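You operate a simulated robot arm through the tools that you are given. There is no shell and no other tool. Be economical: measure what you need, move in short steps, check, and stop when the job is done.

You run a simulated two-armed robot. Do the job below in one go: nothing can be reset, and whatever is moved stays where it is left.

## Task
Wind the lead back into the blue reel box and brake it.
Fine: plug into its dock first, brake off, hold the box while you turn the yellow knob till no slack is left, brake on.

The check looks at the end state, three seconds after you hand in, the way a careful person would. Anything else that was tipped, shoved, dropped, spilled or broken makes it a failure.

## Robot
Two 7-joint arms with two-finger parallel grippers on one trunk, on a base that drives. Base frame: it is fixed to the floor where the robot stands at the start and does not move with it; the origin is under the middle of the robot, x ahead of it, y to its left, z up; the surface under the hand at the start is at about z = 0.88. Readings come in m, rad, newtons and seconds.
The left shoulder is at the start at [0.06, 0.143, 0.926], the right one opposite. With the tool pointing down near the work surface each hand reaches from about 0.3 to 0.72 m from the robot's upright axis, wherever it stands, measured 20 degrees to its own side. Places, roughly: blue reel box (28x9x11 cm) [0.5, -0.2, 0.9]; dock of the blue reel box [0.5, -0.3, 0.9]; red brake rocker [0.6, -0.2, 0.9]; yellow knob [0.5, -0.2, 1]. Payload 1.57 kg a hand.
The tool frame of a hand sits at the grasp point between the pads (the TCP): z along the fingers, y along the line on which they close. The tips reach 0.03 m beyond it. Largest opening 0.11 m; finger width 0.024, thickness 0.012; the body of the gripper, 0.048 by 0.112 m, starts 0.078 m behind the TCP.
Orientation is that of the tool frame in the base frame, as a unit quaternion [x, y, z, w]. With the fingers straight down and closing along the base's y, the tool's x points along the base's -x, its y along +y and its z along -z.

## Interface
- The arms move only by the tool drive_tool. It takes "left_targets", "right_targets" or both (then of equal length, played together; a hand with none holds still); each is a list of rows, each a list of 7 numbers: the shift along the tool's x, y, z in m, then the turn, a rotation vector about the tool's x, y, z in degrees, then the finger opening in m, from 0 to 0.11. In form: [[dx, dy, dz, ax, ay, az, jaw], ...]. A call has 1 to 20 rows; each row shifts and turns the commanded pose from where the row before left it, along the tool's axes as they then stand. Rows are played at 5 a second. More than 0.05 m and 0.15 rad between two rows, or a gripper value outside its range, and nothing of the call is played. Where a pose cannot be reached the arm comes as near as it can. A force on the tool above 90 N (or 10 N above the force at the start of the call, whichever is more), or a blocked arm, ends the call early, and 0.2 s more pass. The fingers move at their own pace (about 0.045 m/s each) and stop on an object; they squeeze with about 33 N. The grip force told is the motor's: it shows also when the fingers shut on nothing. Time passes only in rows, and 0.2 s behind the last, so rows that do not move let the fingers close. It gives the time, the measured TCP pose, the force on the tool (base axes), the opening and the grip force at its end, in the units of the frame above (readings bear some noise), with the torque about the TCP (base axes, N m) and any sound that the robot's microphone picked up, and new pictures: "show" is both (left out), scene, wrist or none (wrist: the cameras of the hands that moved).
- Cameras (640 x 400 px; columns grow to the right, rows downward): "scene" is now at [0.0411, -0.0298, 1.5333]; the picture's right is [-0.39, -0.92, 0.00], its down [-0.71, 0.30, -0.63] and it looks along [0.58, -0.25, -0.78] (base axes); focal length 283 px, centre (320, 200). "left" rides on the left gripper at [0.07, -0.016, -0.141] in its tool frame; the picture's right is [0.23, 0.97, 0.00], its down [-0.85, 0.20, -0.48] and it looks along [-0.47, 0.11, 0.88] (tool axes); focal length 222 px, centre (320, 200). "right" rides on the right gripper at [0.07, 0.016, -0.141] in its tool frame; the picture's right is [-0.23, 0.97, 0.00], its down [-0.86, -0.20, -0.48] and it looks along [-0.47, -0.11, 0.88] (tool axes); focal length 222 px, centre (320, 200). There is no depth. A picture from a camera that has moved, and an enlarged one, comes with that camera's place and axes in the base frame and with its lens.
- move_column(by): slides the trunk up (or, below 0, down) by that many m; the arms and the scene camera ride with it, the base frame stays. It gives what a move gives, with no picture.
- roll_base(legs): drives the robot by 1 to 6 legs, each [ahead, left, turn to the left] in m, m and rad, along the robot's own axes; the way and the turn of a leg run together, so that a leg with both is an arc; at most 1.5 m and 3.142 rad a leg. The arms and the cameras ride along, it lands a little off, and it stops where it bumps. It gives what a move gives, and a new picture of the scene camera.
- pan_tilt(pan, tilt): turns the head with the scene camera to pan (to the left, within 1.501 rad either way) and tilt (down, from -0.506 to 1.204), counted from straight ahead of the robot. It gives what a move gives, and a new picture of the scene camera.
- enlarge(camera, box): a new picture of the part [left, top, right, bottom] of that camera's present view, enlarged. It takes no simulated time.
- hand_in(): hands the job in; it is judged then, once.

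Go step by step. Nothing tells you exact positions but the pictures and the camera data: compare them with the known pose of the tool, close in by small moves and look again before you grip or let go. The budget is 120 turns and 260 pictures, counting those below and the enlarged ones. Unless the task says otherwise, let go and move clear before handing in, and close with one line.

The tools are called after "Request:" as name(argument=value, ...) on one line, values as JSON. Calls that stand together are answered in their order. drive_tool: Moves the arms, as the interface text tells. Its arguments: {"type":"object","properties":{"left_targets":{"type":"array","items":{"type":"array","items":{"type":"number"}}},"right_targets":{"type":"array","items":{"type":"array","items":{"type":"number"}}},"show":{"type":"string","enum":["both","scene","wrist","none"]}},"required":[]} The other tools are called the same way: move_column (by) slides the trunk up or down; roll_base (legs) drives the base; pan_tilt (pan, tilt) turns the head that bears the scene camera; enlarge (camera, box) takes an enlarged picture of a part of a camera's view; hand_in () hands the job in.

At the start:

```text
time_s: 0.0
left_tool_pos: [0.4617, 0.0039, 1.0]
left_tcp_rot: [0.0, 1.0, 0.0, 0.0]
left_force: [0.9, -0.3, 0.6]
left_torque: [-0.02, 0.01, 0.03]
left_opening: 0.1101
left_gripper_force: 0.2
right_tool_pos: [0.4231, -0.4218, 0.9998]
right_tcp_rot: [0.0, 1.0, 0.0, 0.0]
right_force: [-0.4, -0.9, 0.2]
right_torque: [0.01, -0.01, 0.03]
right_opening: 0.1104
right_gripper_force: 0.1
trunk travel left (down, up): [-0.525, 0.065]
robot x, y, heading: [0.0008, -0.0015, 0.003]
head pan, tilt: [-0.4, 0.887]
```

scene: 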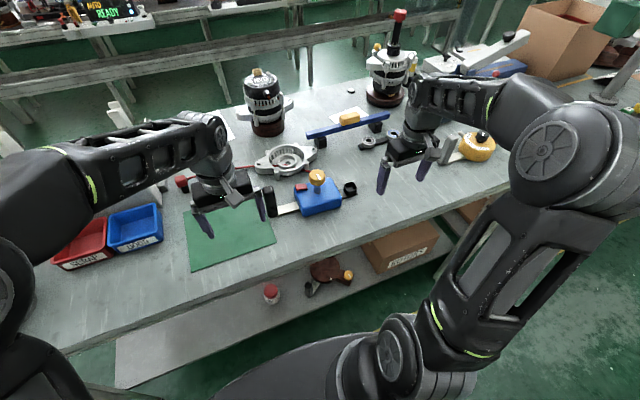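
right: 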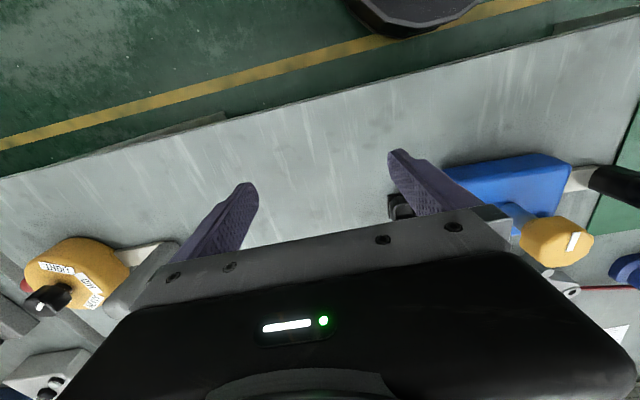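
left: 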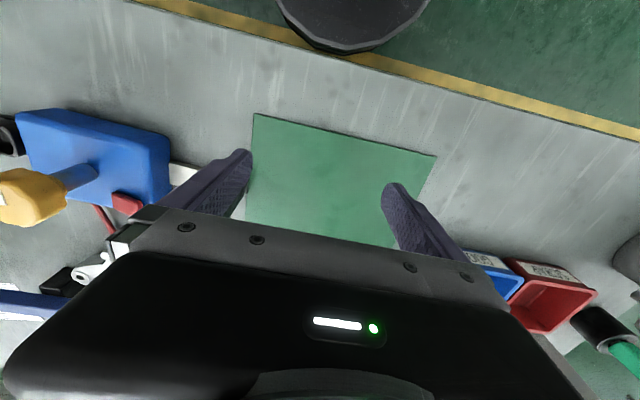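

I see the blue box with a yellow knob on top, a red rocker and a black thing at each end. I'll enlarge the view to identify the lead, plug and dock.

Request:
enlarge(camera="scene", box=[240, 140, 400, 240])

Request:
enlarge(camera="left", box=[0, 80, 240, 330])

Request:
enlarge(camera="right", box=[380, 100, 640, 360])

```text
4.00 times, centred on (320, 190) of scene
camera zoom: at [0.0411, -0.0298, 1.5333], right [-0.39, -0.92, 0.0], down [-0.71, 0.3, -0.63], along [0.58, -0.25, -0.78], focal length 1133 px, centre (320, 240)
```

zoom: 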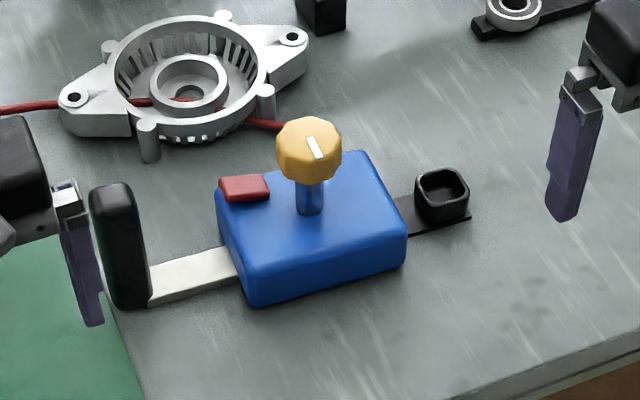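

```text
1.60 times, centred on (120, 205) of left
camera zoom: at [0.3916, -0.0126, 1.1398], right [-0.23, 0.97, 0.0], down [0.85, 0.2, 0.48], along [0.47, 0.11, -0.88], focal length 355 px, centre (640, 192)
```

zoom: 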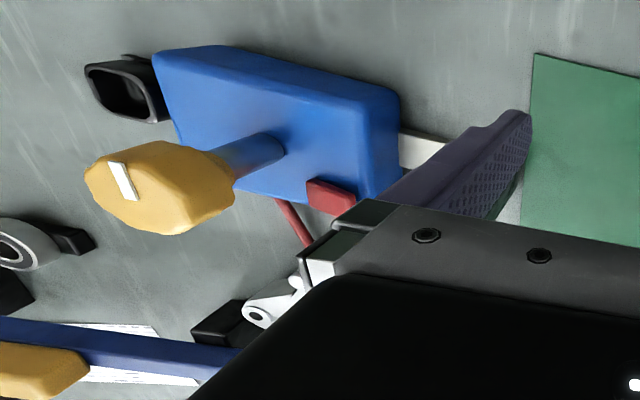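

```text
1.54 times, centred on (510, 230) of right
camera zoom: at [0.3521, -0.4047, 1.1414], right [0.23, 0.97, 0.0], down [0.86, -0.2, 0.48], along [0.47, -0.11, -0.88], focal length 342 px, centre (28, 154)
```

zoom: 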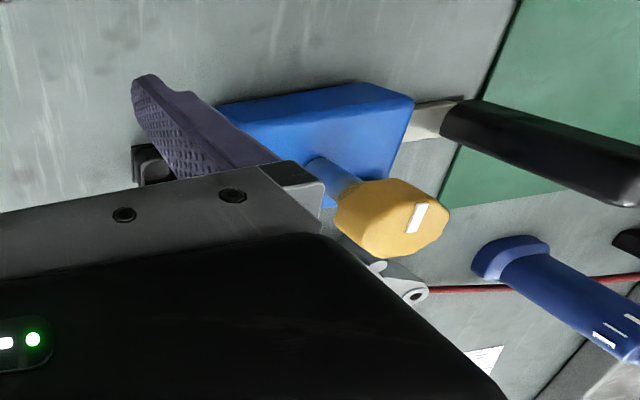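

The red lead leaves the box's far side, runs under or through the white housing and goes on to the left. I'll look for its plug end.

Request:
enlarge(camera="scene", box=[150, 120, 310, 220])

Request:
enlarge(camera="right", box=[540, 180, 640, 400])

Request:
drive_tool(left_targets=[[0.04, 0, -0.02, 0, 0, 0, 0.11], [0.04, 0.02, -0.02, 0, 0, 0, 0.11], [0.04, 0.04, -0.02, 0, 0, 0, 0.11], [0.03, 0.04, -0.0, 0, 0, 0, 0.11], [0.0, 0.04, 0, 0, 0, 0, 0.11], [0, 0, 0, 0, 0, 0, 0.11]])

```text
4.00 times, centred on (230, 170) of scene
camera zoom: at [0.0411, -0.0298, 1.5333], right [-0.39, -0.92, 0.0], down [-0.71, 0.3, -0.63], along [0.58, -0.25, -0.78], focal length 1133 px, centre (680, 320)
```

zoom: 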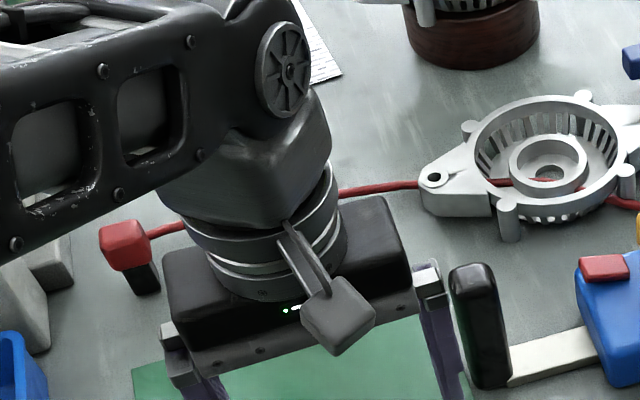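

```text
1.82 times, centred on (590, 290) of right
camera zoom: at [0.3521, -0.4047, 1.1414], right [0.23, 0.97, 0.0], down [0.86, -0.2, 0.48], along [0.47, -0.11, -0.88], focal length 404 px, centre (-171, 36)
```

zoom: 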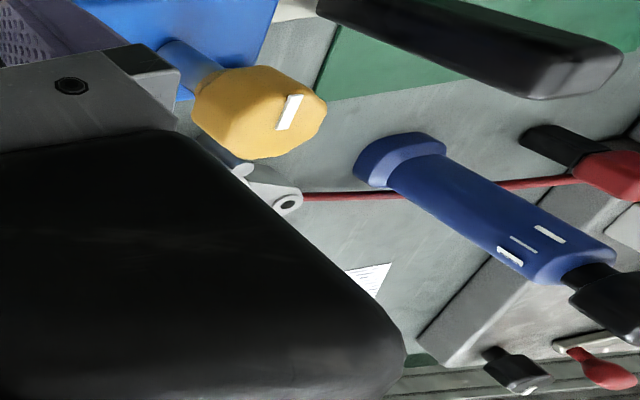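

```text
refused: row 3 steps farther than a row can; nothing moved
```

The plug (red head, black tip) lies beyond the left hand, around scene (180,182). I'll pull the left hand back to see it all.

Request:
drive_tool(left_targets=[[0.03, 0, -0.03, 0, 0, 0, 0.11], [0.03, 0.02, -0.03, 0, 0, 0, 0.11], [0.03, 0.035, 0, 0, 0, 0, 0.11], [0.03, 0.035, 0, 0, 0, 0, 0.11], [0.0, 0.04, 0, 0, 0, 0, 0.11], [0, 0, 0, 0, 0, 0, 0.11]])

```text
time_s: 1.4
left_tool_pos: [0.3398, 0.1349, 1.0578]
left_tcp_rot: [0.0, 1.0, 0.0, 0.0]
left_force: [0.0, -0.2, -0.5]
left_torque: [0.03, 0.03, -0.02]
left_opening: 0.11
left_gripper_force: 0.0
right_tool_pos: [0.4235, -0.4223, 1.0]
right_tcp_rot: [0.001, 1.0, 0.001, 0.0]
right_force: [0.3, 1.1, -0.2]
right_torque: [0.02, -0.01, -0.01]
right_opening: 0.1096
right_gripper_force: 0.1
trunk travel left (down, up): [-0.525, 0.065]
robot x, y, heading: [-0.0008, -0.0031, 0.003]
head pan, tilt: [-0.4, 0.887]
camera scene: at [0.041, -0.0301, 1.5333], right [-0.39, -0.92, 0.0], down [-0.71, 0.3, -0.63], along [0.58, -0.25, -0.78], focal length 283 px, centre (320, 200)
camera left: at [0.2696, 0.118, 1.1975], right [-0.23, 0.97, 0.0], down [0.86, 0.2, 0.48], along [0.47, 0.11, -0.88], focal length 222 px, centre (320, 200)
```

scene: 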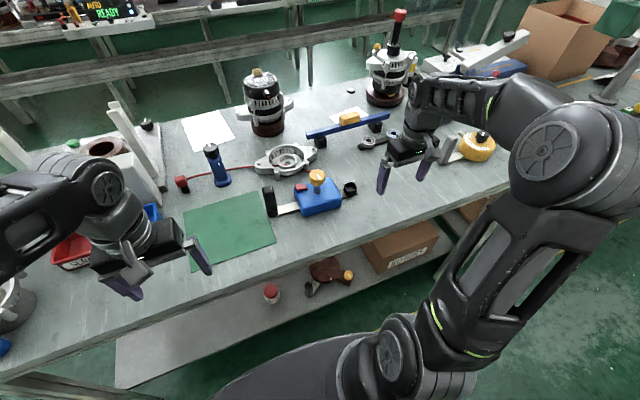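
left: 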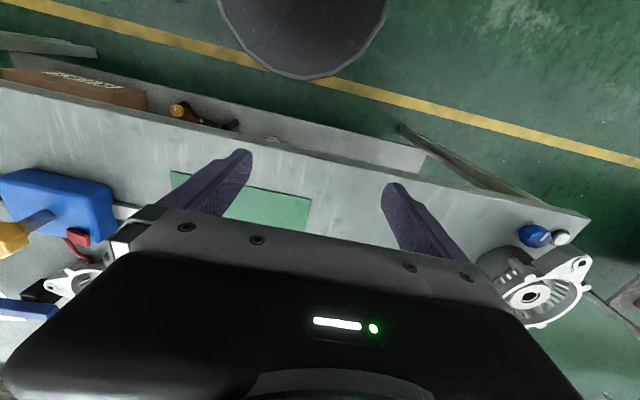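

Request:
enlarge(camera="scene", box=[160, 120, 320, 220])

Request:
enlarge(camera="scene", box=[160, 130, 240, 200])

Request:
enlarge(camera="scene", box=[250, 130, 370, 220])

```text
4.00 times, centred on (240, 170) of scene
camera zoom: at [0.041, -0.0301, 1.5333], right [-0.39, -0.92, 0.0], down [-0.71, 0.3, -0.63], along [0.58, -0.25, -0.78], focal length 1133 px, centre (640, 320)
```

zoom: 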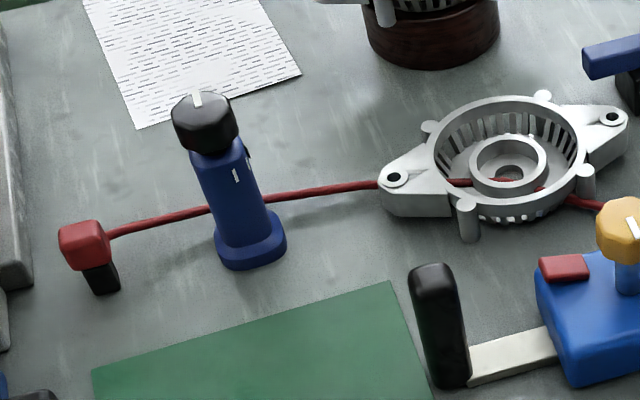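

```text
5.71 times, centred on (200, 165) of scene
camera zoom: at [0.041, -0.0301, 1.5333], right [-0.39, -0.92, 0.0], down [-0.71, 0.3, -0.63], along [0.58, -0.25, -0.78], focal length 1618 px, centre (1006, 400)
```

zoom: 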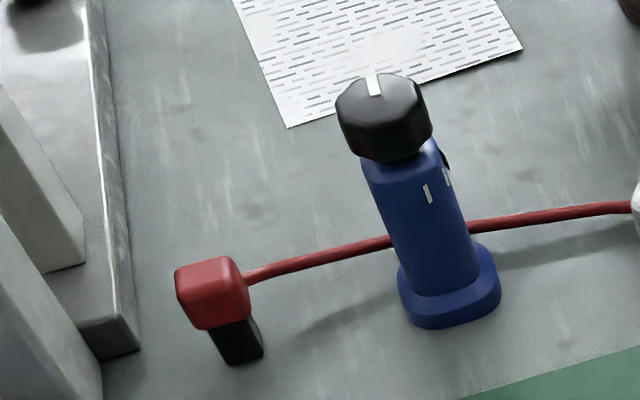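

```text
4.44 times, centred on (310, 175) of scene
camera zoom: at [0.041, -0.0301, 1.5333], right [-0.39, -0.92, 0.0], down [-0.71, 0.3, -0.63], along [0.58, -0.25, -0.78], focal length 1259 px, centre (364, 311)
```

zoom: 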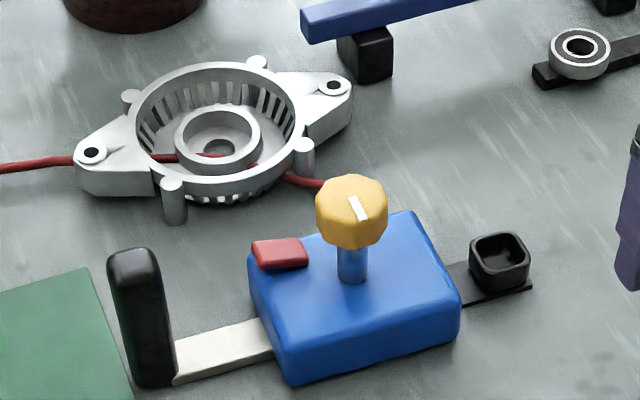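

Plug stands at about (0.715, 0.12), the dock cup at about (0.52, -0.335), the handle at (0.523, -0.095). I'll check how the lead passes the housing and look at the rocker and the dock closely.

Request:
enlarge(camera="scene", box=[250, 140, 320, 184])

Request:
enlarge(camera="scene", box=[290, 165, 360, 209])

```text
9.09 times, centred on (285, 162) of scene
camera zoom: at [0.041, -0.0301, 1.5333], right [-0.39, -0.92, 0.0], down [-0.71, 0.3, -0.63], along [0.58, -0.25, -0.78], focal length 2575 px, centre (638, 546)
```

zoom: 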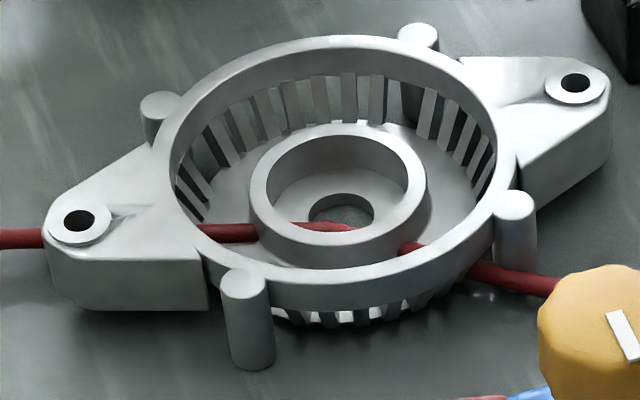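

```text
9.09 times, centred on (325, 187) of scene
camera zoom: at [0.041, -0.0301, 1.5333], right [-0.39, -0.92, 0.0], down [-0.71, 0.3, -0.63], along [0.58, -0.25, -0.78], focal length 2575 px, centre (274, 318)
```

zoom: 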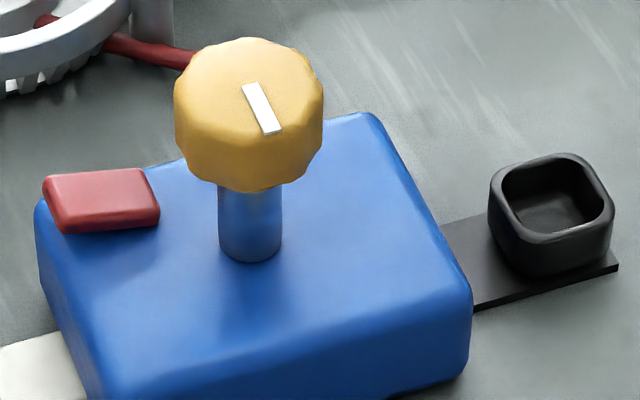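

The lead visually passes straight through the housing, so it is loose and not something I can unhook. Next I'll look at the surroundings of the plug.

Request:
pan_tilt(pan=0.15, tilt=0.75)

Request:
enlarge(camera="scene", box=[230, 80, 430, 205])

```text
time_s: 2.4
left_tool_pos: [0.3396, 0.1349, 1.0578]
left_tcp_rot: [0.0, 1.0, 0.0, 0.0]
left_force: [0.0, -0.3, 0.2]
left_torque: [0.01, -0.02, 0.01]
left_opening: 0.1101
left_gripper_force: 0.1
right_tool_pos: [0.4237, -0.422, 0.9991]
right_tcp_rot: [0.0, 1.0, 0.0, 0.0]
right_force: [0.0, -0.3, -0.2]
right_torque: [0.0, -0.01, 0.02]
right_opening: 0.1099
right_gripper_force: 0.2
trunk travel left (down, up): [-0.525, 0.065]
robot x, y, heading: [-0.0004, -0.0001, -0.005]
head pan, tilt: [0.15, 0.75]
camera scene: at [0.0527, 0.0122, 1.5442], right [0.15, -0.99, 0.0], down [-0.67, -0.1, -0.73], along [0.72, 0.11, -0.68], focal length 283 px, centre (320, 200)
```

scene: 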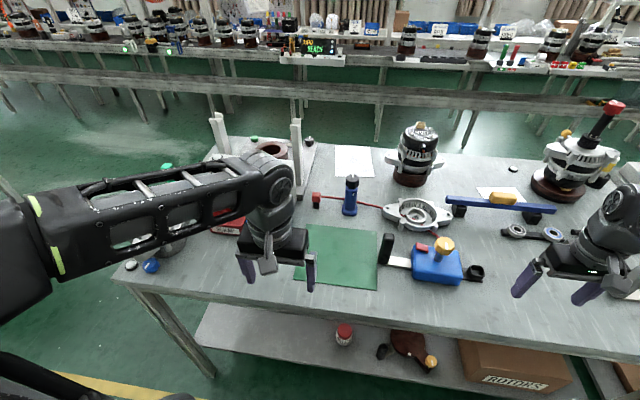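

```text
3.20 times, centred on (330, 142) of scene
camera zoom: at [0.0527, 0.0122, 1.5442], right [0.15, -0.99, 0.0], down [-0.67, -0.1, -0.73], along [0.72, 0.11, -0.68], focal length 906 px, centre (288, 384)
```

zoom: 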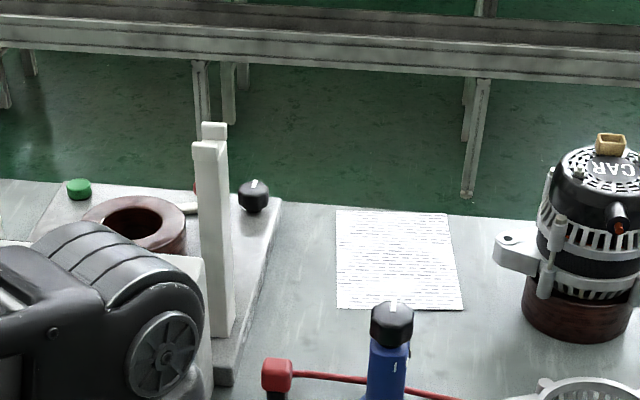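

Posts stand at about (0.8, 0.2), and the blue bottle-like tool at (0.70, 0.01) is about 1.02 tall. I'll bring the left hand above and in front of the plug in its present orientation and look through the wrist camera.

Request:
drive_tool(left_targets=[[-0.046, -0.003, 0, 0, 0, 0, 0.11], [-0.046, -0.003, 0, 0, 0, 0, 0.11], [-0.046, -0.003, 0, 0, 0, 0, 0.11], [-0.046, -0.003, 0, 0, 0, 0, 0.09], [-0.046, -0.002, 0, 0, 0, 0, 0.07], [-0.046, 0, 0, 0, 0, 0, 0.07], [-0.03, 0, 0, 0, 0, 0, 0.07], [0, 0, 0, 0, 0, 0, 0.07]])

Request:
pan_tilt(pan=0.0, tilt=0.85)

```text
time_s: 4.2
left_tool_pos: [0.5837, 0.1178, 1.058]
left_tcp_rot: [0.0, 1.0, 0.0, 0.001]
left_force: [-0.1, 0.1, 0.4]
left_torque: [0.0, 0.04, 0.01]
left_opening: 0.07
left_gripper_force: 0.1
left hand out of reach, approached as far as the arm can: row 6, 7
right_tool_pos: [0.4226, -0.421, 1.0007]
right_tcp_rot: [0.0, 1.0, 0.0, 0.0]
right_force: [-0.3, 1.5, 0.5]
right_torque: [0.0, 0.02, 0.01]
right_opening: 0.1101
right_gripper_force: 0.0
trunk travel left (down, up): [-0.525, 0.065]
robot x, y, heading: [-0.0044, 0.0016, 0.004]
head pan, tilt: [0.15, 0.75]
camera scene: at [0.0525, 0.0126, 1.5442], right [0.15, -0.99, 0.0], down [-0.67, -0.1, -0.73], along [0.72, 0.11, -0.68], focal length 283 px, centre (320, 200)
camera left: at [0.5134, 0.1016, 1.1975], right [-0.23, 0.97, 0.0], down [0.85, 0.2, 0.48], along [0.47, 0.11, -0.88], focal length 222 px, centre (320, 200)
```

scene: 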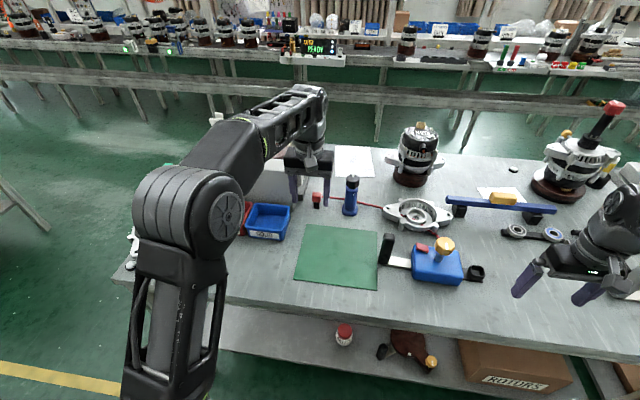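
left: 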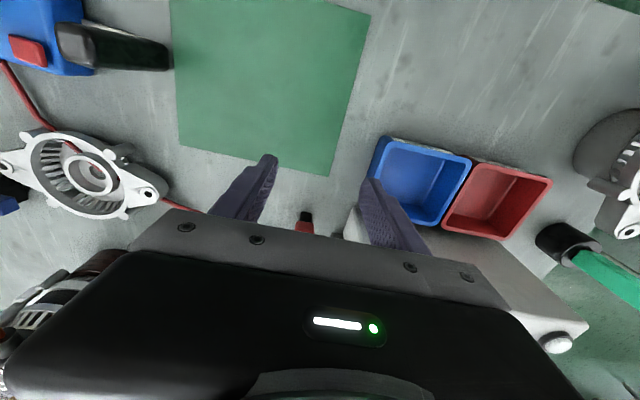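

```text
time_s: 4.9
left_tool_pos: [0.5833, 0.1174, 1.0565]
left_tcp_rot: [0.0, 1.0, 0.0, 0.0]
left_force: [-0.1, 0.1, 0.3]
left_torque: [0.02, 0.0, 0.03]
left_opening: 0.07
left_gripper_force: 0.0
right_tool_pos: [0.4241, -0.4223, 0.999]
right_tcp_rot: [0.0, 1.0, 0.0, 0.001]
right_force: [-0.2, -0.1, -0.5]
right_torque: [0.01, -0.02, -0.03]
right_opening: 0.1102
right_gripper_force: 0.0
trunk travel left (down, up): [-0.525, 0.065]
robot x, y, heading: [0.0019, -0.0032, -0.0]
head pan, tilt: [0.0, 0.85]
camera scene: at [0.0491, -0.0002, 1.5362], right [0.0, -1.0, 0.0], down [-0.75, 0.0, -0.66], along [0.66, 0.0, -0.75], focal length 283 px, centre (320, 200)
```

scene: 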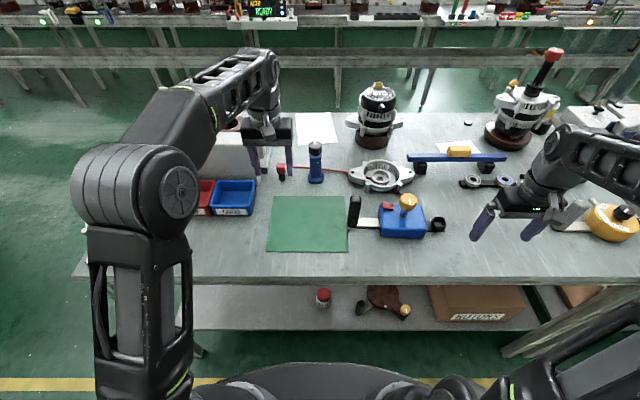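

The left arm runs out of reach at this height, so I'll raise the trunk and roll the base a little ahead toward the table.

Request:
move_column(by=0.06)

Request:
roll_base(legs=[[0.06, 0.0, 0.0]])

```text
time_s: 5.9
left_tool_pos: [0.5844, 0.1165, 1.1167]
left_tcp_rot: [0.0, 1.0, 0.0, 0.0]
left_force: [-1.0, 0.7, 0.9]
left_torque: [0.0, 0.02, -0.01]
left_opening: 0.0701
left_gripper_force: 0.0
right_tool_pos: [0.4233, -0.4223, 1.0597]
right_tcp_rot: [0.0, 1.0, -0.001, 0.0]
right_force: [-0.3, 0.1, -0.3]
right_torque: [0.01, -0.01, 0.05]
right_opening: 0.11
right_gripper_force: 0.0
trunk travel left (down, up): [-0.585, 0.005]
robot x, y, heading: [-0.0016, 0.0003, 0.0]
head pan, tilt: [0.0, 0.85]
```

```text
time_s: 6.8
left_tool_pos: [0.6437, 0.1186, 1.1161]
left_tcp_rot: [-0.001, 1.0, 0.0, -0.001]
left_force: [0.5, 0.5, 0.4]
left_torque: [0.0, 0.04, 0.02]
left_opening: 0.0702
left_gripper_force: 0.2
right_tool_pos: [0.4841, -0.422, 1.0595]
right_tcp_rot: [0.0, 1.0, -0.001, -0.002]
right_force: [0.0, -0.2, -0.7]
right_torque: [0.02, 0.03, -0.02]
right_opening: 0.11
right_gripper_force: 0.0
trunk travel left (down, up): [-0.585, 0.005]
robot x, y, heading: [0.0582, -0.0003, -0.002]
head pan, tilt: [0.0, 0.85]
camera scene: at [0.111, -0.0002, 1.5961], right [0.0, -1.0, 0.0], down [-0.75, 0.0, -0.66], along [0.66, 0.0, -0.75], focal length 283 px, centre (320, 200)
```

scene: 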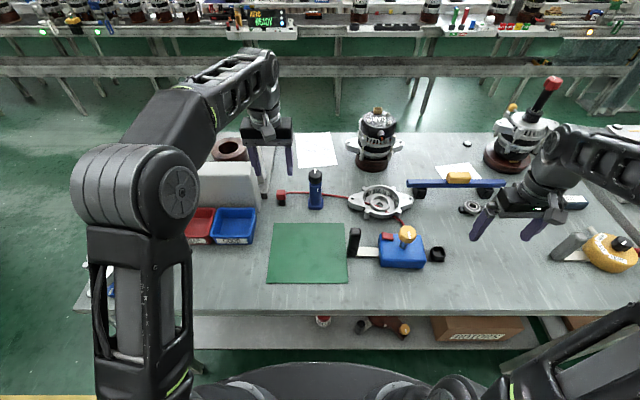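

The base is 6 cm ahead. The plug now estimates to about (0.70, 0.122). I'll descend the left hand while moving forward and check the picture.

Request:
drive_tool(left_targets=[[-0.0, 0.0, 0.04, 0, 0, 0, 0.07], [-0.01, 0.0, 0.03, 0, 0, 0, 0.07], [0, 0, 0, 0, 0, 0, 0.07]])

Request:
enlarge(camera="left", box=[220, 140, 420, 265])

Request:
enlarge(camera="scene", box=[220, 130, 380, 230])

```text
time_s: 7.6
left_tool_pos: [0.6528, 0.119, 1.0438]
left_tcp_rot: [0.0, 1.0, 0.0, 0.0]
left_force: [0.3, 1.0, 0.4]
left_torque: [0.01, -0.01, 0.0]
left_opening: 0.0702
left_gripper_force: 0.0
right_tool_pos: [0.483, -0.4214, 1.0593]
right_tcp_rot: [0.0, 1.0, 0.0, 0.0]
right_force: [0.6, 0.4, 0.9]
right_torque: [-0.07, -0.03, 0.0]
right_opening: 0.1102
right_gripper_force: 0.1
trunk travel left (down, up): [-0.585, 0.005]
robot x, y, heading: [0.0582, 0.0013, -0.003]
head pan, tilt: [0.0, 0.85]
camera scene: at [0.1082, -0.0002, 1.5962], right [0.0, -1.0, 0.0], down [-0.75, 0.0, -0.66], along [0.66, 0.0, -0.75], focal length 283 px, centre (320, 200)
camera left: at [0.5826, 0.1027, 1.1849], right [-0.23, 0.97, 0.0], down [0.85, 0.2, 0.48], along [0.47, 0.11, -0.88], focal length 222 px, centre (320, 200)
```

scene: 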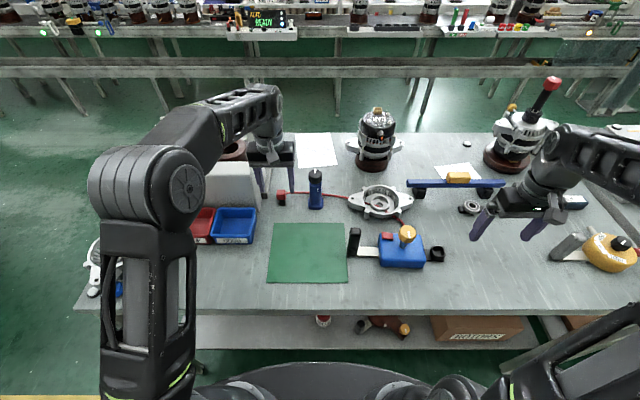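
left: 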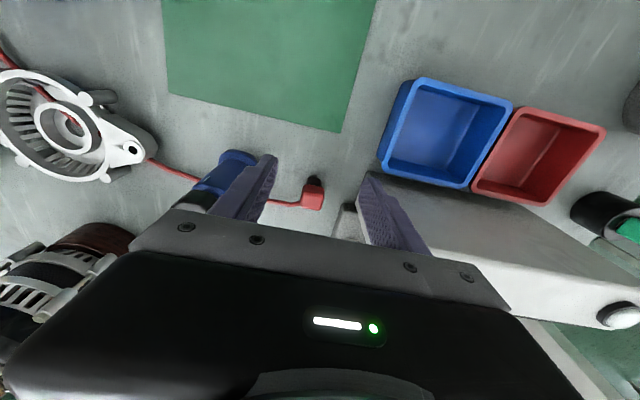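

```text
3.20 times, centred on (320, 202) of left
camera zoom: at [0.5826, 0.1027, 1.1849], right [-0.23, 0.97, 0.0], down [0.85, 0.2, 0.48], along [0.47, 0.11, -0.88], focal length 711 px, centre (320, 192)
```

zoom: 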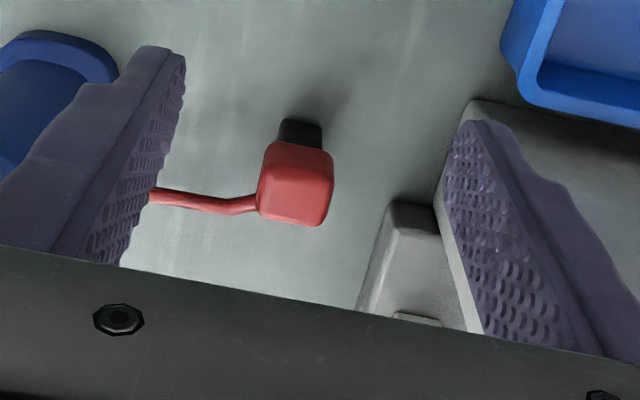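

```text
4.00 times, centred on (300, 180) of scene
camera zoom: at [0.1082, -0.0002, 1.5962], right [0.0, -1.0, 0.0], down [-0.75, 0.0, -0.66], along [0.66, 0.0, -0.75], focal length 1133 px, centre (400, 280)
```

zoom: 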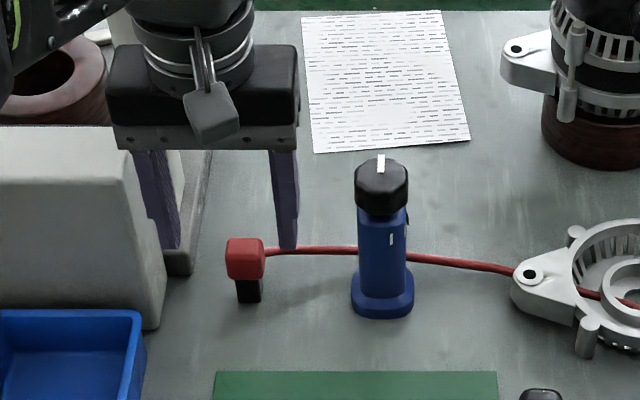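

The plug is at about (0.717, 0.126), red cap top about 0.937 and 3 cm wide. I'll place the hand above it with a narrower opening.

Request:
drive_tool(left_targets=[[-0.032, 0.004, 0.02, 0, 0, 0, 0.055], [-0.032, 0.003, 0.015, 0, 0, 0, 0.055], [0, 0, 0, 0, 0, 0, 0.055]])

Request:
enlarge(camera="left", box=[220, 120, 420, 245])

Request:
enlarge(camera="scene", box=[230, 150, 350, 225])

```text
time_s: 8.4
left_tool_pos: [0.7157, 0.1231, 1.0133]
left_tcp_rot: [-0.001, 1.0, 0.0, 0.001]
left_force: [-1.7, -0.3, 0.5]
left_torque: [-0.01, -0.01, -0.01]
left_opening: 0.055
left_gripper_force: 0.0
right_tool_pos: [0.4832, -0.4221, 1.059]
right_tcp_rot: [0.0, 1.0, 0.0, 0.0]
right_force: [-0.8, -0.2, -1.4]
right_torque: [-0.01, 0.0, -0.03]
right_opening: 0.11
right_gripper_force: 0.0
trunk travel left (down, up): [-0.585, 0.005]
robot x, y, heading: [0.0566, 0.0011, -0.002]
head pan, tilt: [0.0, 0.85]
camera scene: at [0.1081, -0.0001, 1.5962], right [0.0, -1.0, 0.0], down [-0.75, 0.0, -0.66], along [0.66, 0.0, -0.75], focal length 283 px, centre (320, 200)
camera left: at [0.6469, 0.1067, 1.1526], right [-0.23, 0.97, 0.0], down [0.85, 0.2, 0.48], along [0.47, 0.11, -0.88], focal length 222 px, centre (320, 200)
```

scene: 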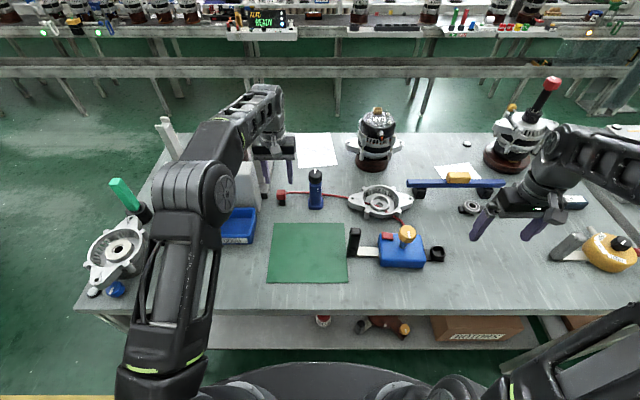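
left: 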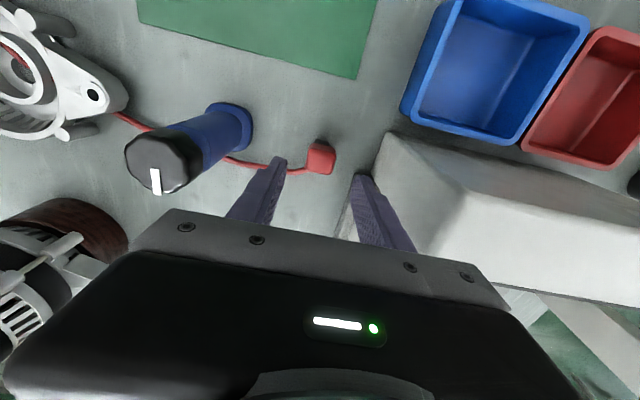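

```text
3.20 times, centred on (320, 182) of left
camera zoom: at [0.6469, 0.1067, 1.1526], right [-0.23, 0.97, 0.0], down [0.85, 0.2, 0.48], along [0.47, 0.11, -0.88], focal length 711 px, centre (320, 256)
```

zoom: 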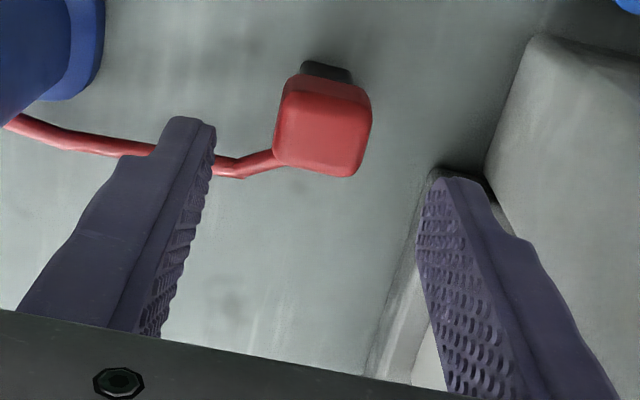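

```text
5.33 times, centred on (290, 188) of scene
camera zoom: at [0.1081, -0.0001, 1.5962], right [0.0, -1.0, 0.0], down [-0.75, 0.0, -0.66], along [0.66, 0.0, -0.75], focal length 1511 px, centre (480, 267)
```

zoom: 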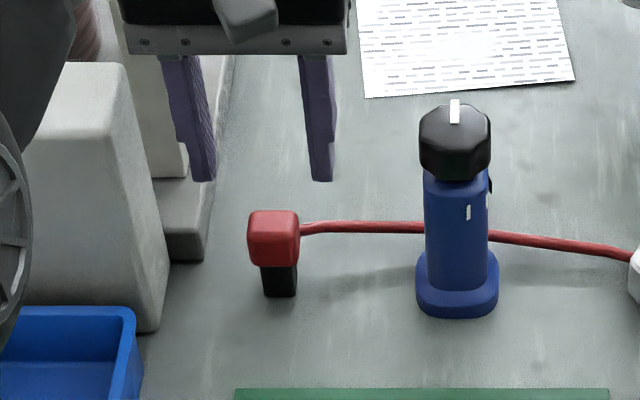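

The hand is centred over the plug at about (0.716, 0.125). I'll descend to z 0.941 and close.

Request:
drive_tool(left_targets=[[0, 0.001, 0.03, 0, 0, 0, 0.055], [0, 0.001, 0.03, 0, 0, 0, 0.055], [0, 0, 0.012, 0, 0, 0, 0.055], [0, 0, 0, 0, 0, 0, 0.055]])

Request:
enlarge(camera="left", box=[220, 100, 420, 225])

Request:
enlarge(camera="scene", box=[230, 150, 350, 225])

```text
time_s: 9.4
left_tool_pos: [0.7164, 0.1269, 0.9404]
left_tcp_rot: [0.0, 1.0, 0.001, 0.0]
left_force: [-0.4, -0.1, -0.7]
left_torque: [0.01, 0.02, 0.0]
left_opening: 0.0548
left_gripper_force: 0.0
right_tool_pos: [0.483, -0.4214, 1.0594]
right_tcp_rot: [0.0, 1.0, 0.0, 0.0]
right_force: [0.0, 0.3, -0.6]
right_torque: [-0.03, -0.02, 0.0]
right_opening: 0.1101
right_gripper_force: 0.1
trunk travel left (down, up): [-0.585, 0.005]
robot x, y, heading: [0.0581, -0.0025, 0.004]
head pan, tilt: [0.0, 0.85]
camera scene: at [0.1086, -0.0001, 1.5962], right [0.0, -1.0, 0.0], down [-0.75, 0.0, -0.66], along [0.66, 0.0, -0.75], focal length 283 px, centre (320, 200)
camera left: at [0.6474, 0.1117, 1.0799], right [-0.23, 0.97, 0.0], down [0.85, 0.2, 0.48], along [0.47, 0.11, -0.88], focal length 222 px, centre (320, 200)
```

scene: 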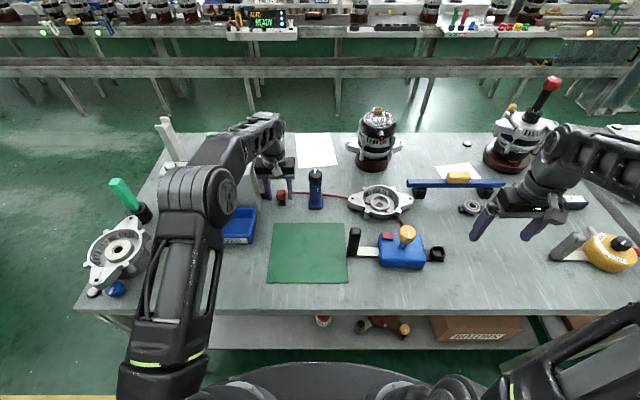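
left: 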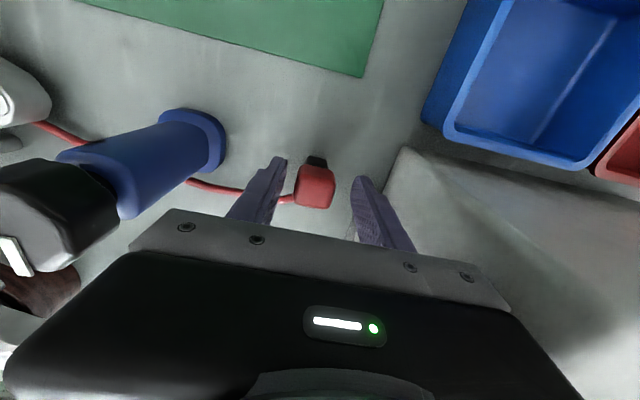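

```text
3.20 times, centred on (320, 162) of left
camera zoom: at [0.6474, 0.1117, 1.0799], right [-0.23, 0.97, 0.0], down [0.85, 0.2, 0.48], along [0.47, 0.11, -0.88], focal length 711 px, centre (320, 320)
```

zoom: 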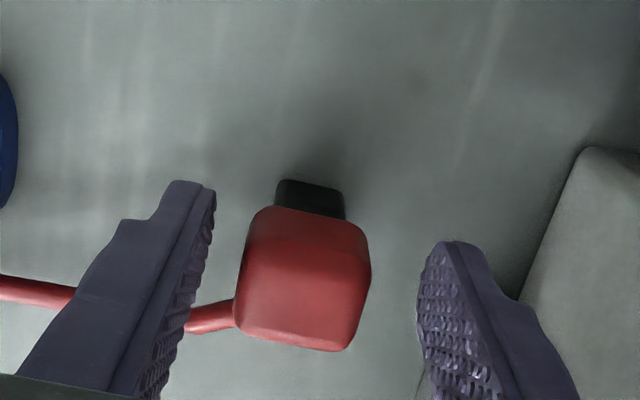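

```text
5.33 times, centred on (290, 188) of scene
camera zoom: at [0.1086, -0.0001, 1.5962], right [0.0, -1.0, 0.0], down [-0.75, 0.0, -0.66], along [0.66, 0.0, -0.75], focal length 1511 px, centre (480, 267)
```

zoom: 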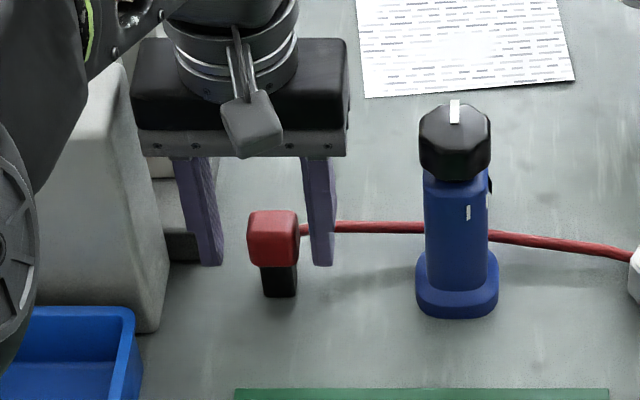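

The red cap lies between the fingers. I'll close and lift slightly.

Request:
drive_tool(left_targets=[[0, -0.001, 0, 0, 0, 0, 0.04], [0, 0, 0, 0, 0, 0, 0.02], [0, 0, 0, 0, 0, 0, 0.015], [0, 0, 0, 0, 0, 0, 0.015], [0, 0, 0, 0, 0, 0, 0.015]])

Request:
enlarge(camera="left", box=[220, 100, 420, 225])

```text
time_s: 10.6
left_tool_pos: [0.7162, 0.1257, 0.9403]
left_tcp_rot: [0.0, 1.0, 0.0, 0.0]
left_force: [0.4, 0.4, 0.1]
left_torque: [-0.02, -0.01, -0.04]
left_opening: 0.0289
left_gripper_force: 32.9
right_tool_pos: [0.4822, -0.4211, 1.0597]
right_tcp_rot: [-0.001, 1.0, 0.0, 0.0]
right_force: [0.1, -0.4, 0.4]
right_torque: [0.01, 0.02, -0.01]
right_opening: 0.1099
right_gripper_force: 0.0
trunk travel left (down, up): [-0.585, 0.005]
robot x, y, heading: [0.0606, -0.0013, -0.001]
head pan, tilt: [0.0, 0.85]
camera scene: at [0.1086, -0.0002, 1.5962], right [0.0, -1.0, 0.0], down [-0.75, 0.0, -0.66], along [0.66, 0.0, -0.75], focal length 283 px, centre (320, 200)
camera left: at [0.6471, 0.1102, 1.08], right [-0.23, 0.97, 0.0], down [0.85, 0.2, 0.48], along [0.47, 0.11, -0.88], focal length 222 px, centre (320, 200)
```

scene: 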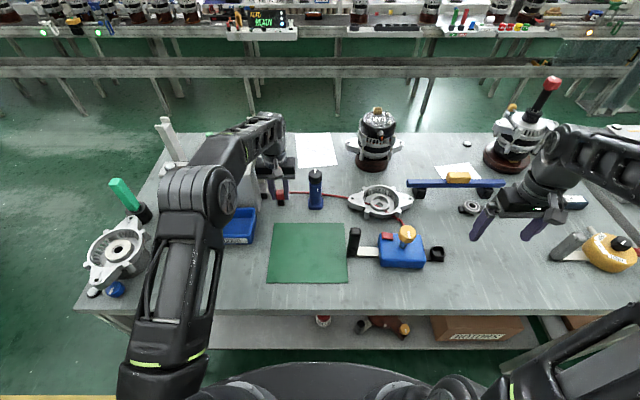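
left: 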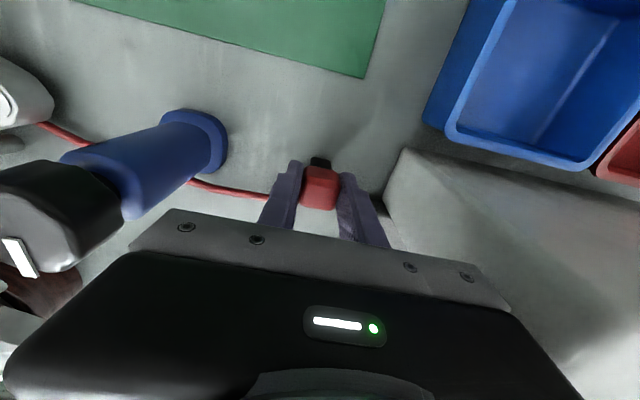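

```text
3.20 times, centred on (320, 162) of left
camera zoom: at [0.6471, 0.1102, 1.08], right [-0.23, 0.97, 0.0], down [0.85, 0.2, 0.48], along [0.47, 0.11, -0.88], focal length 711 px, centre (320, 320)
```

zoom: 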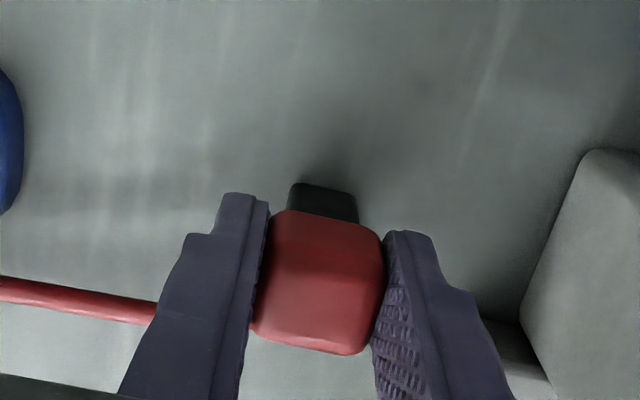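

The plug is gripped (29 mm). I'll lift it while retracting toward the robot, and pull the right hand back out of the way.

Request:
drive_tool(left_targets=[[0, 0, -0.02, 0, 0, 0, 0.015], [0, 0, -0.03, 0, 0, 0, 0.015], [0.03, 0, -0.03, 0, 0, 0, 0.015], [0.035, 0, -0.03, 0, 0, 0, 0.015], [0.035, 0, -0.03, 0, 0, 0, 0.015], [0.035, 0, -0.02, 0, 0, 0, 0.015], [0.02, 0, 0, 0, 0, 0, 0.015], [0, 0, 0, 0, 0, 0, 0.015]], right_targets=[[0, 0, -0.02, 0, 0, 0, 0.11], [0.02, -0.01, -0.02, 0, 0, 0, 0.11], [0.02, -0.01, 0, 0, 0, 0, 0.11], [0.02, -0.01, 0, 0, 0, 0, 0.11], [0.02, -0.01, 0, 0, 0, 0, 0.11], [0.02, -0.01, 0, 0, 0, 0, 0.11], [0, 0, 0, 0, 0, 0, 0.11], [0, 0, 0, 0, 0, 0, 0.11]])

```text
time_s: 12.4
left_tool_pos: [0.5614, 0.1265, 1.1008]
left_tcp_rot: [0.0, 1.0, 0.0, 0.002]
left_force: [-0.7, -0.1, -0.8]
left_torque: [0.0, 0.0, 0.03]
left_opening: 0.029
left_gripper_force: 32.6
right_tool_pos: [0.383, -0.4703, 1.099]
right_tcp_rot: [0.0, 1.0, 0.0, 0.0]
right_force: [-0.4, -0.1, -0.1]
right_torque: [0.03, 0.0, -0.02]
right_opening: 0.1099
right_gripper_force: 0.1
trunk travel left (down, up): [-0.585, 0.005]
robot x, y, heading: [0.0601, -0.0009, 0.003]
head pan, tilt: [0.0, 0.85]
camera scene: at [0.1086, -0.0002, 1.5962], right [0.0, -1.0, 0.0], down [-0.75, 0.0, -0.66], along [0.66, 0.0, -0.75], focal length 283 px, centre (320, 200)
camera right: at [0.3116, -0.454, 1.2412], right [0.23, 0.97, 0.0], down [0.86, -0.2, 0.48], along [0.47, -0.11, -0.88], focal length 222 px, centre (320, 200)
camera left: at [0.4922, 0.1103, 1.2399], right [-0.23, 0.97, 0.0], down [0.85, 0.2, 0.48], along [0.47, 0.11, -0.88], focal length 222 px, centre (320, 200)
```

scene: 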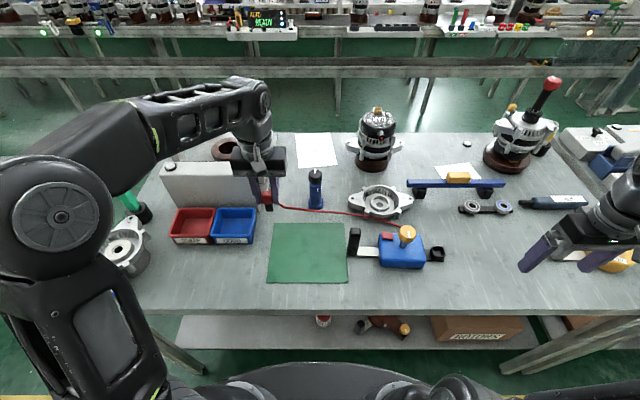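
right: 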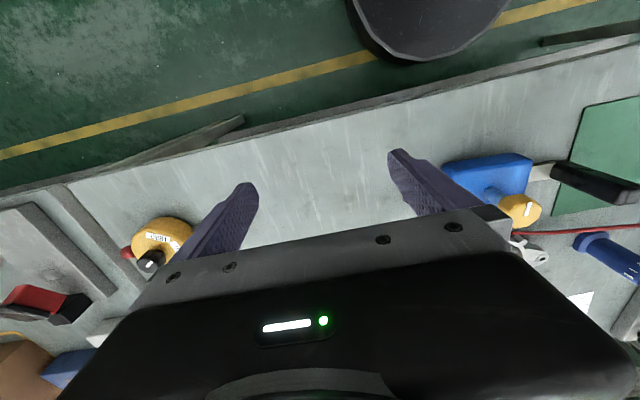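
left: 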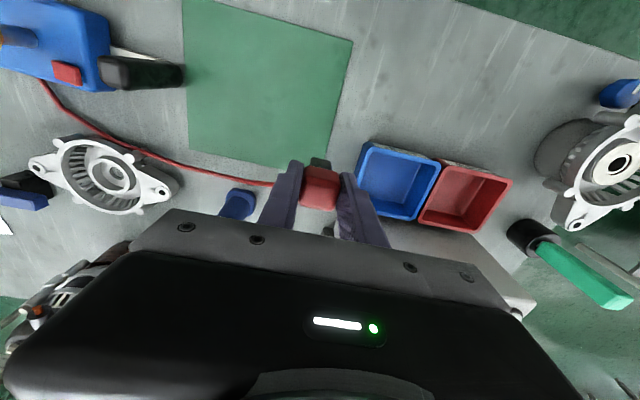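

Nothing was disturbed and the lead now hangs freely in front. I'll roll the base 0.22 m to the right so both hands work comfortably at the box.

Request:
roll_base(legs=[[0.0, -0.22, 0.0]])

```text
time_s: 14.2
left_tool_pos: [0.5629, -0.1043, 1.0998]
left_tcp_rot: [0.001, 1.0, 0.0, 0.0]
left_force: [0.8, 0.0, -1.2]
left_torque: [0.01, -0.01, 0.03]
left_opening: 0.0288
left_gripper_force: 32.9
right_tool_pos: [0.382, -0.7012, 1.1]
right_tcp_rot: [0.001, 1.0, 0.001, 0.0]
right_force: [0.0, -0.7, -0.3]
right_torque: [0.05, -0.01, 0.0]
right_opening: 0.11
right_gripper_force: 0.1
trunk travel left (down, up): [-0.585, 0.005]
robot x, y, heading: [0.0585, -0.2315, -0.001]
head pan, tilt: [0.0, 0.85]
camera scene: at [0.1083, -0.2303, 1.5962], right [0.0, -1.0, 0.0], down [-0.75, 0.0, -0.66], along [0.66, 0.0, -0.75], focal length 283 px, centre (320, 200)
```

scene: 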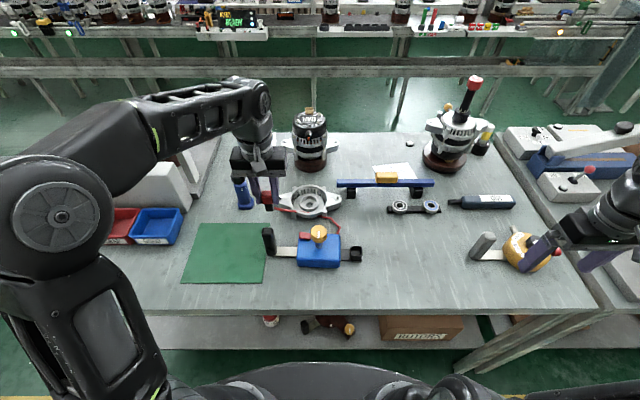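

Now I'll locate the dock precisely from this viewpoint.

Request:
enlarge(camera="scene", box=[250, 210, 380, 290])

Request:
enlarge(camera="left", box=[0, 0, 400, 250])

```text
4.92 times, centred on (315, 250) of scene
camera zoom: at [0.1083, -0.2303, 1.5962], right [0.0, -1.0, 0.0], down [-0.75, 0.0, -0.66], along [0.66, 0.0, -0.75], focal length 1394 px, centre (345, -46)
```

zoom: 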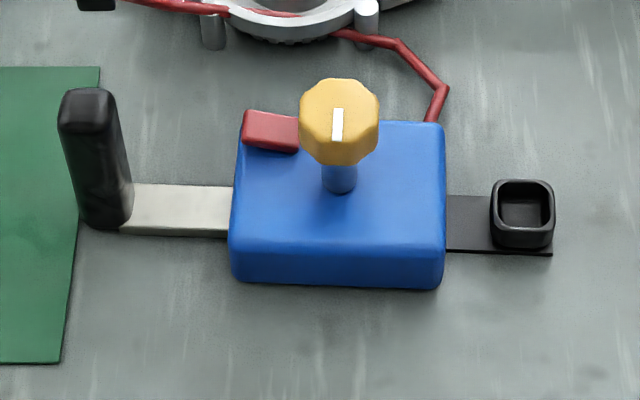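

```text
1.60 times, centred on (200, 125) of left
camera zoom: at [0.4925, -0.1204, 1.2399], right [-0.22, 0.97, 0.0], down [0.86, 0.2, 0.48], along [0.47, 0.11, -0.88], focal length 355 px, centre (512, 320)
```

zoom: 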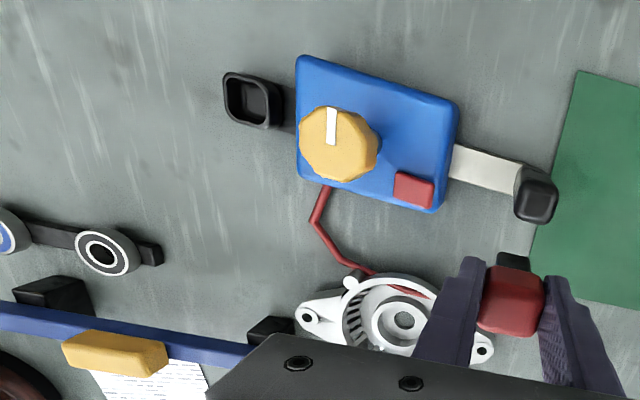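

The dock rim centre is at about (0.521, -0.328, 0.922). I'll carry the plug over at z = 1.10 to above the dock.

Request:
drive_tool(left_targets=[[0.008, -0.045, 0, 0, 0, 0, 0.015], [0.008, -0.045, 0, 0, 0, 0, 0.015], [0.008, -0.045, 0, 0, 0, 0, 0.015], [0.008, -0.045, 0, 0, 0, 0, 0.015], [0.009, -0.043, 0, 0, 0, 0, 0.015], [0, 0, 0.04, 0, 0, 0, 0.015], [0, 0, 0.03, 0, 0, 0, 0.015], [0, 0, 0, 0, 0, 0, 0.015]])

Request:
enlarge(camera="left", box=[240, 100, 400, 200])

Request:
enlarge(camera="scene", box=[300, 200, 400, 270])

```text
time_s: 16.0
left_tool_pos: [0.5222, -0.3254, 1.0263]
left_tcp_rot: [0.001, 1.0, 0.0, 0.0]
left_force: [-0.2, 0.2, -0.5]
left_torque: [-0.01, -0.02, 0.02]
left_opening: 0.0289
left_gripper_force: 32.8
right_tool_pos: [0.3803, -0.7006, 1.0991]
right_tcp_rot: [0.001, 1.0, 0.0, 0.0]
right_force: [0.3, 0.4, 0.5]
right_torque: [0.0, 0.01, 0.0]
right_opening: 0.1102
right_gripper_force: 0.1
trunk travel left (down, up): [-0.585, 0.005]
robot x, y, heading: [0.0606, -0.2276, -0.001]
head pan, tilt: [0.0, 0.85]
camera scene: at [0.1082, -0.2285, 1.5962], right [0.0, -1.0, 0.0], down [-0.75, 0.0, -0.66], along [0.66, 0.0, -0.75], focal length 283 px, centre (320, 200)
camera left: at [0.4519, -0.3412, 1.1674], right [-0.22, 0.97, 0.0], down [0.86, 0.2, 0.48], along [0.47, 0.11, -0.88], focal length 222 px, centre (320, 200)
```

scene: 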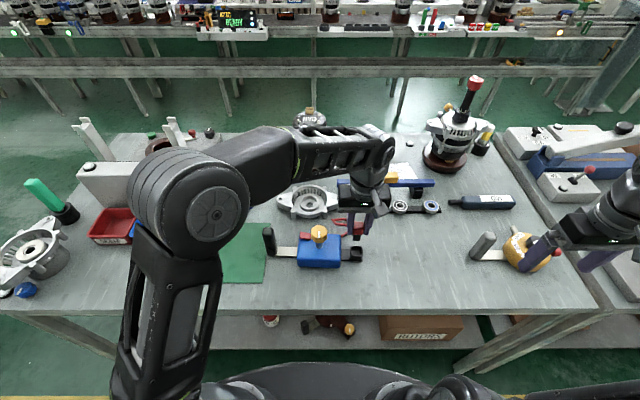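
left: 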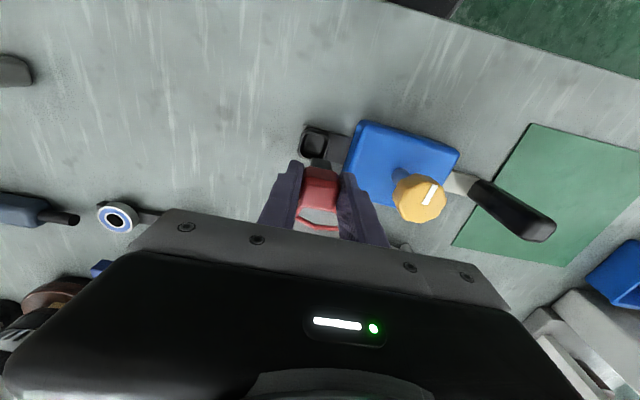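

```text
4.00 times, centred on (320, 150) of left
camera zoom: at [0.4519, -0.3412, 1.1674], right [-0.22, 0.97, 0.0], down [0.86, 0.2, 0.48], along [0.47, 0.11, -0.88], focal length 888 px, centre (320, 400)
```

zoom: 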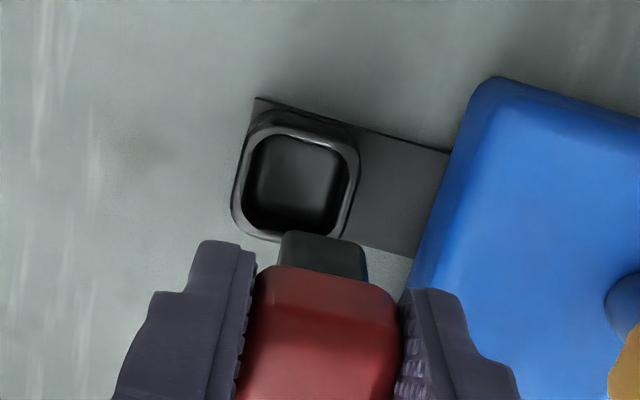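

```text
5.71 times, centred on (350, 235) of scene
camera zoom: at [0.1082, -0.2285, 1.5962], right [0.0, -1.0, 0.0], down [-0.75, 0.0, -0.66], along [0.66, 0.0, -0.75], focal length 1618 px, centre (149, 0)
```

zoom: 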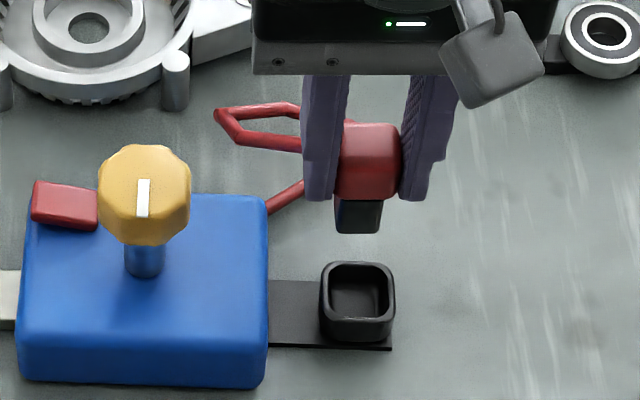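

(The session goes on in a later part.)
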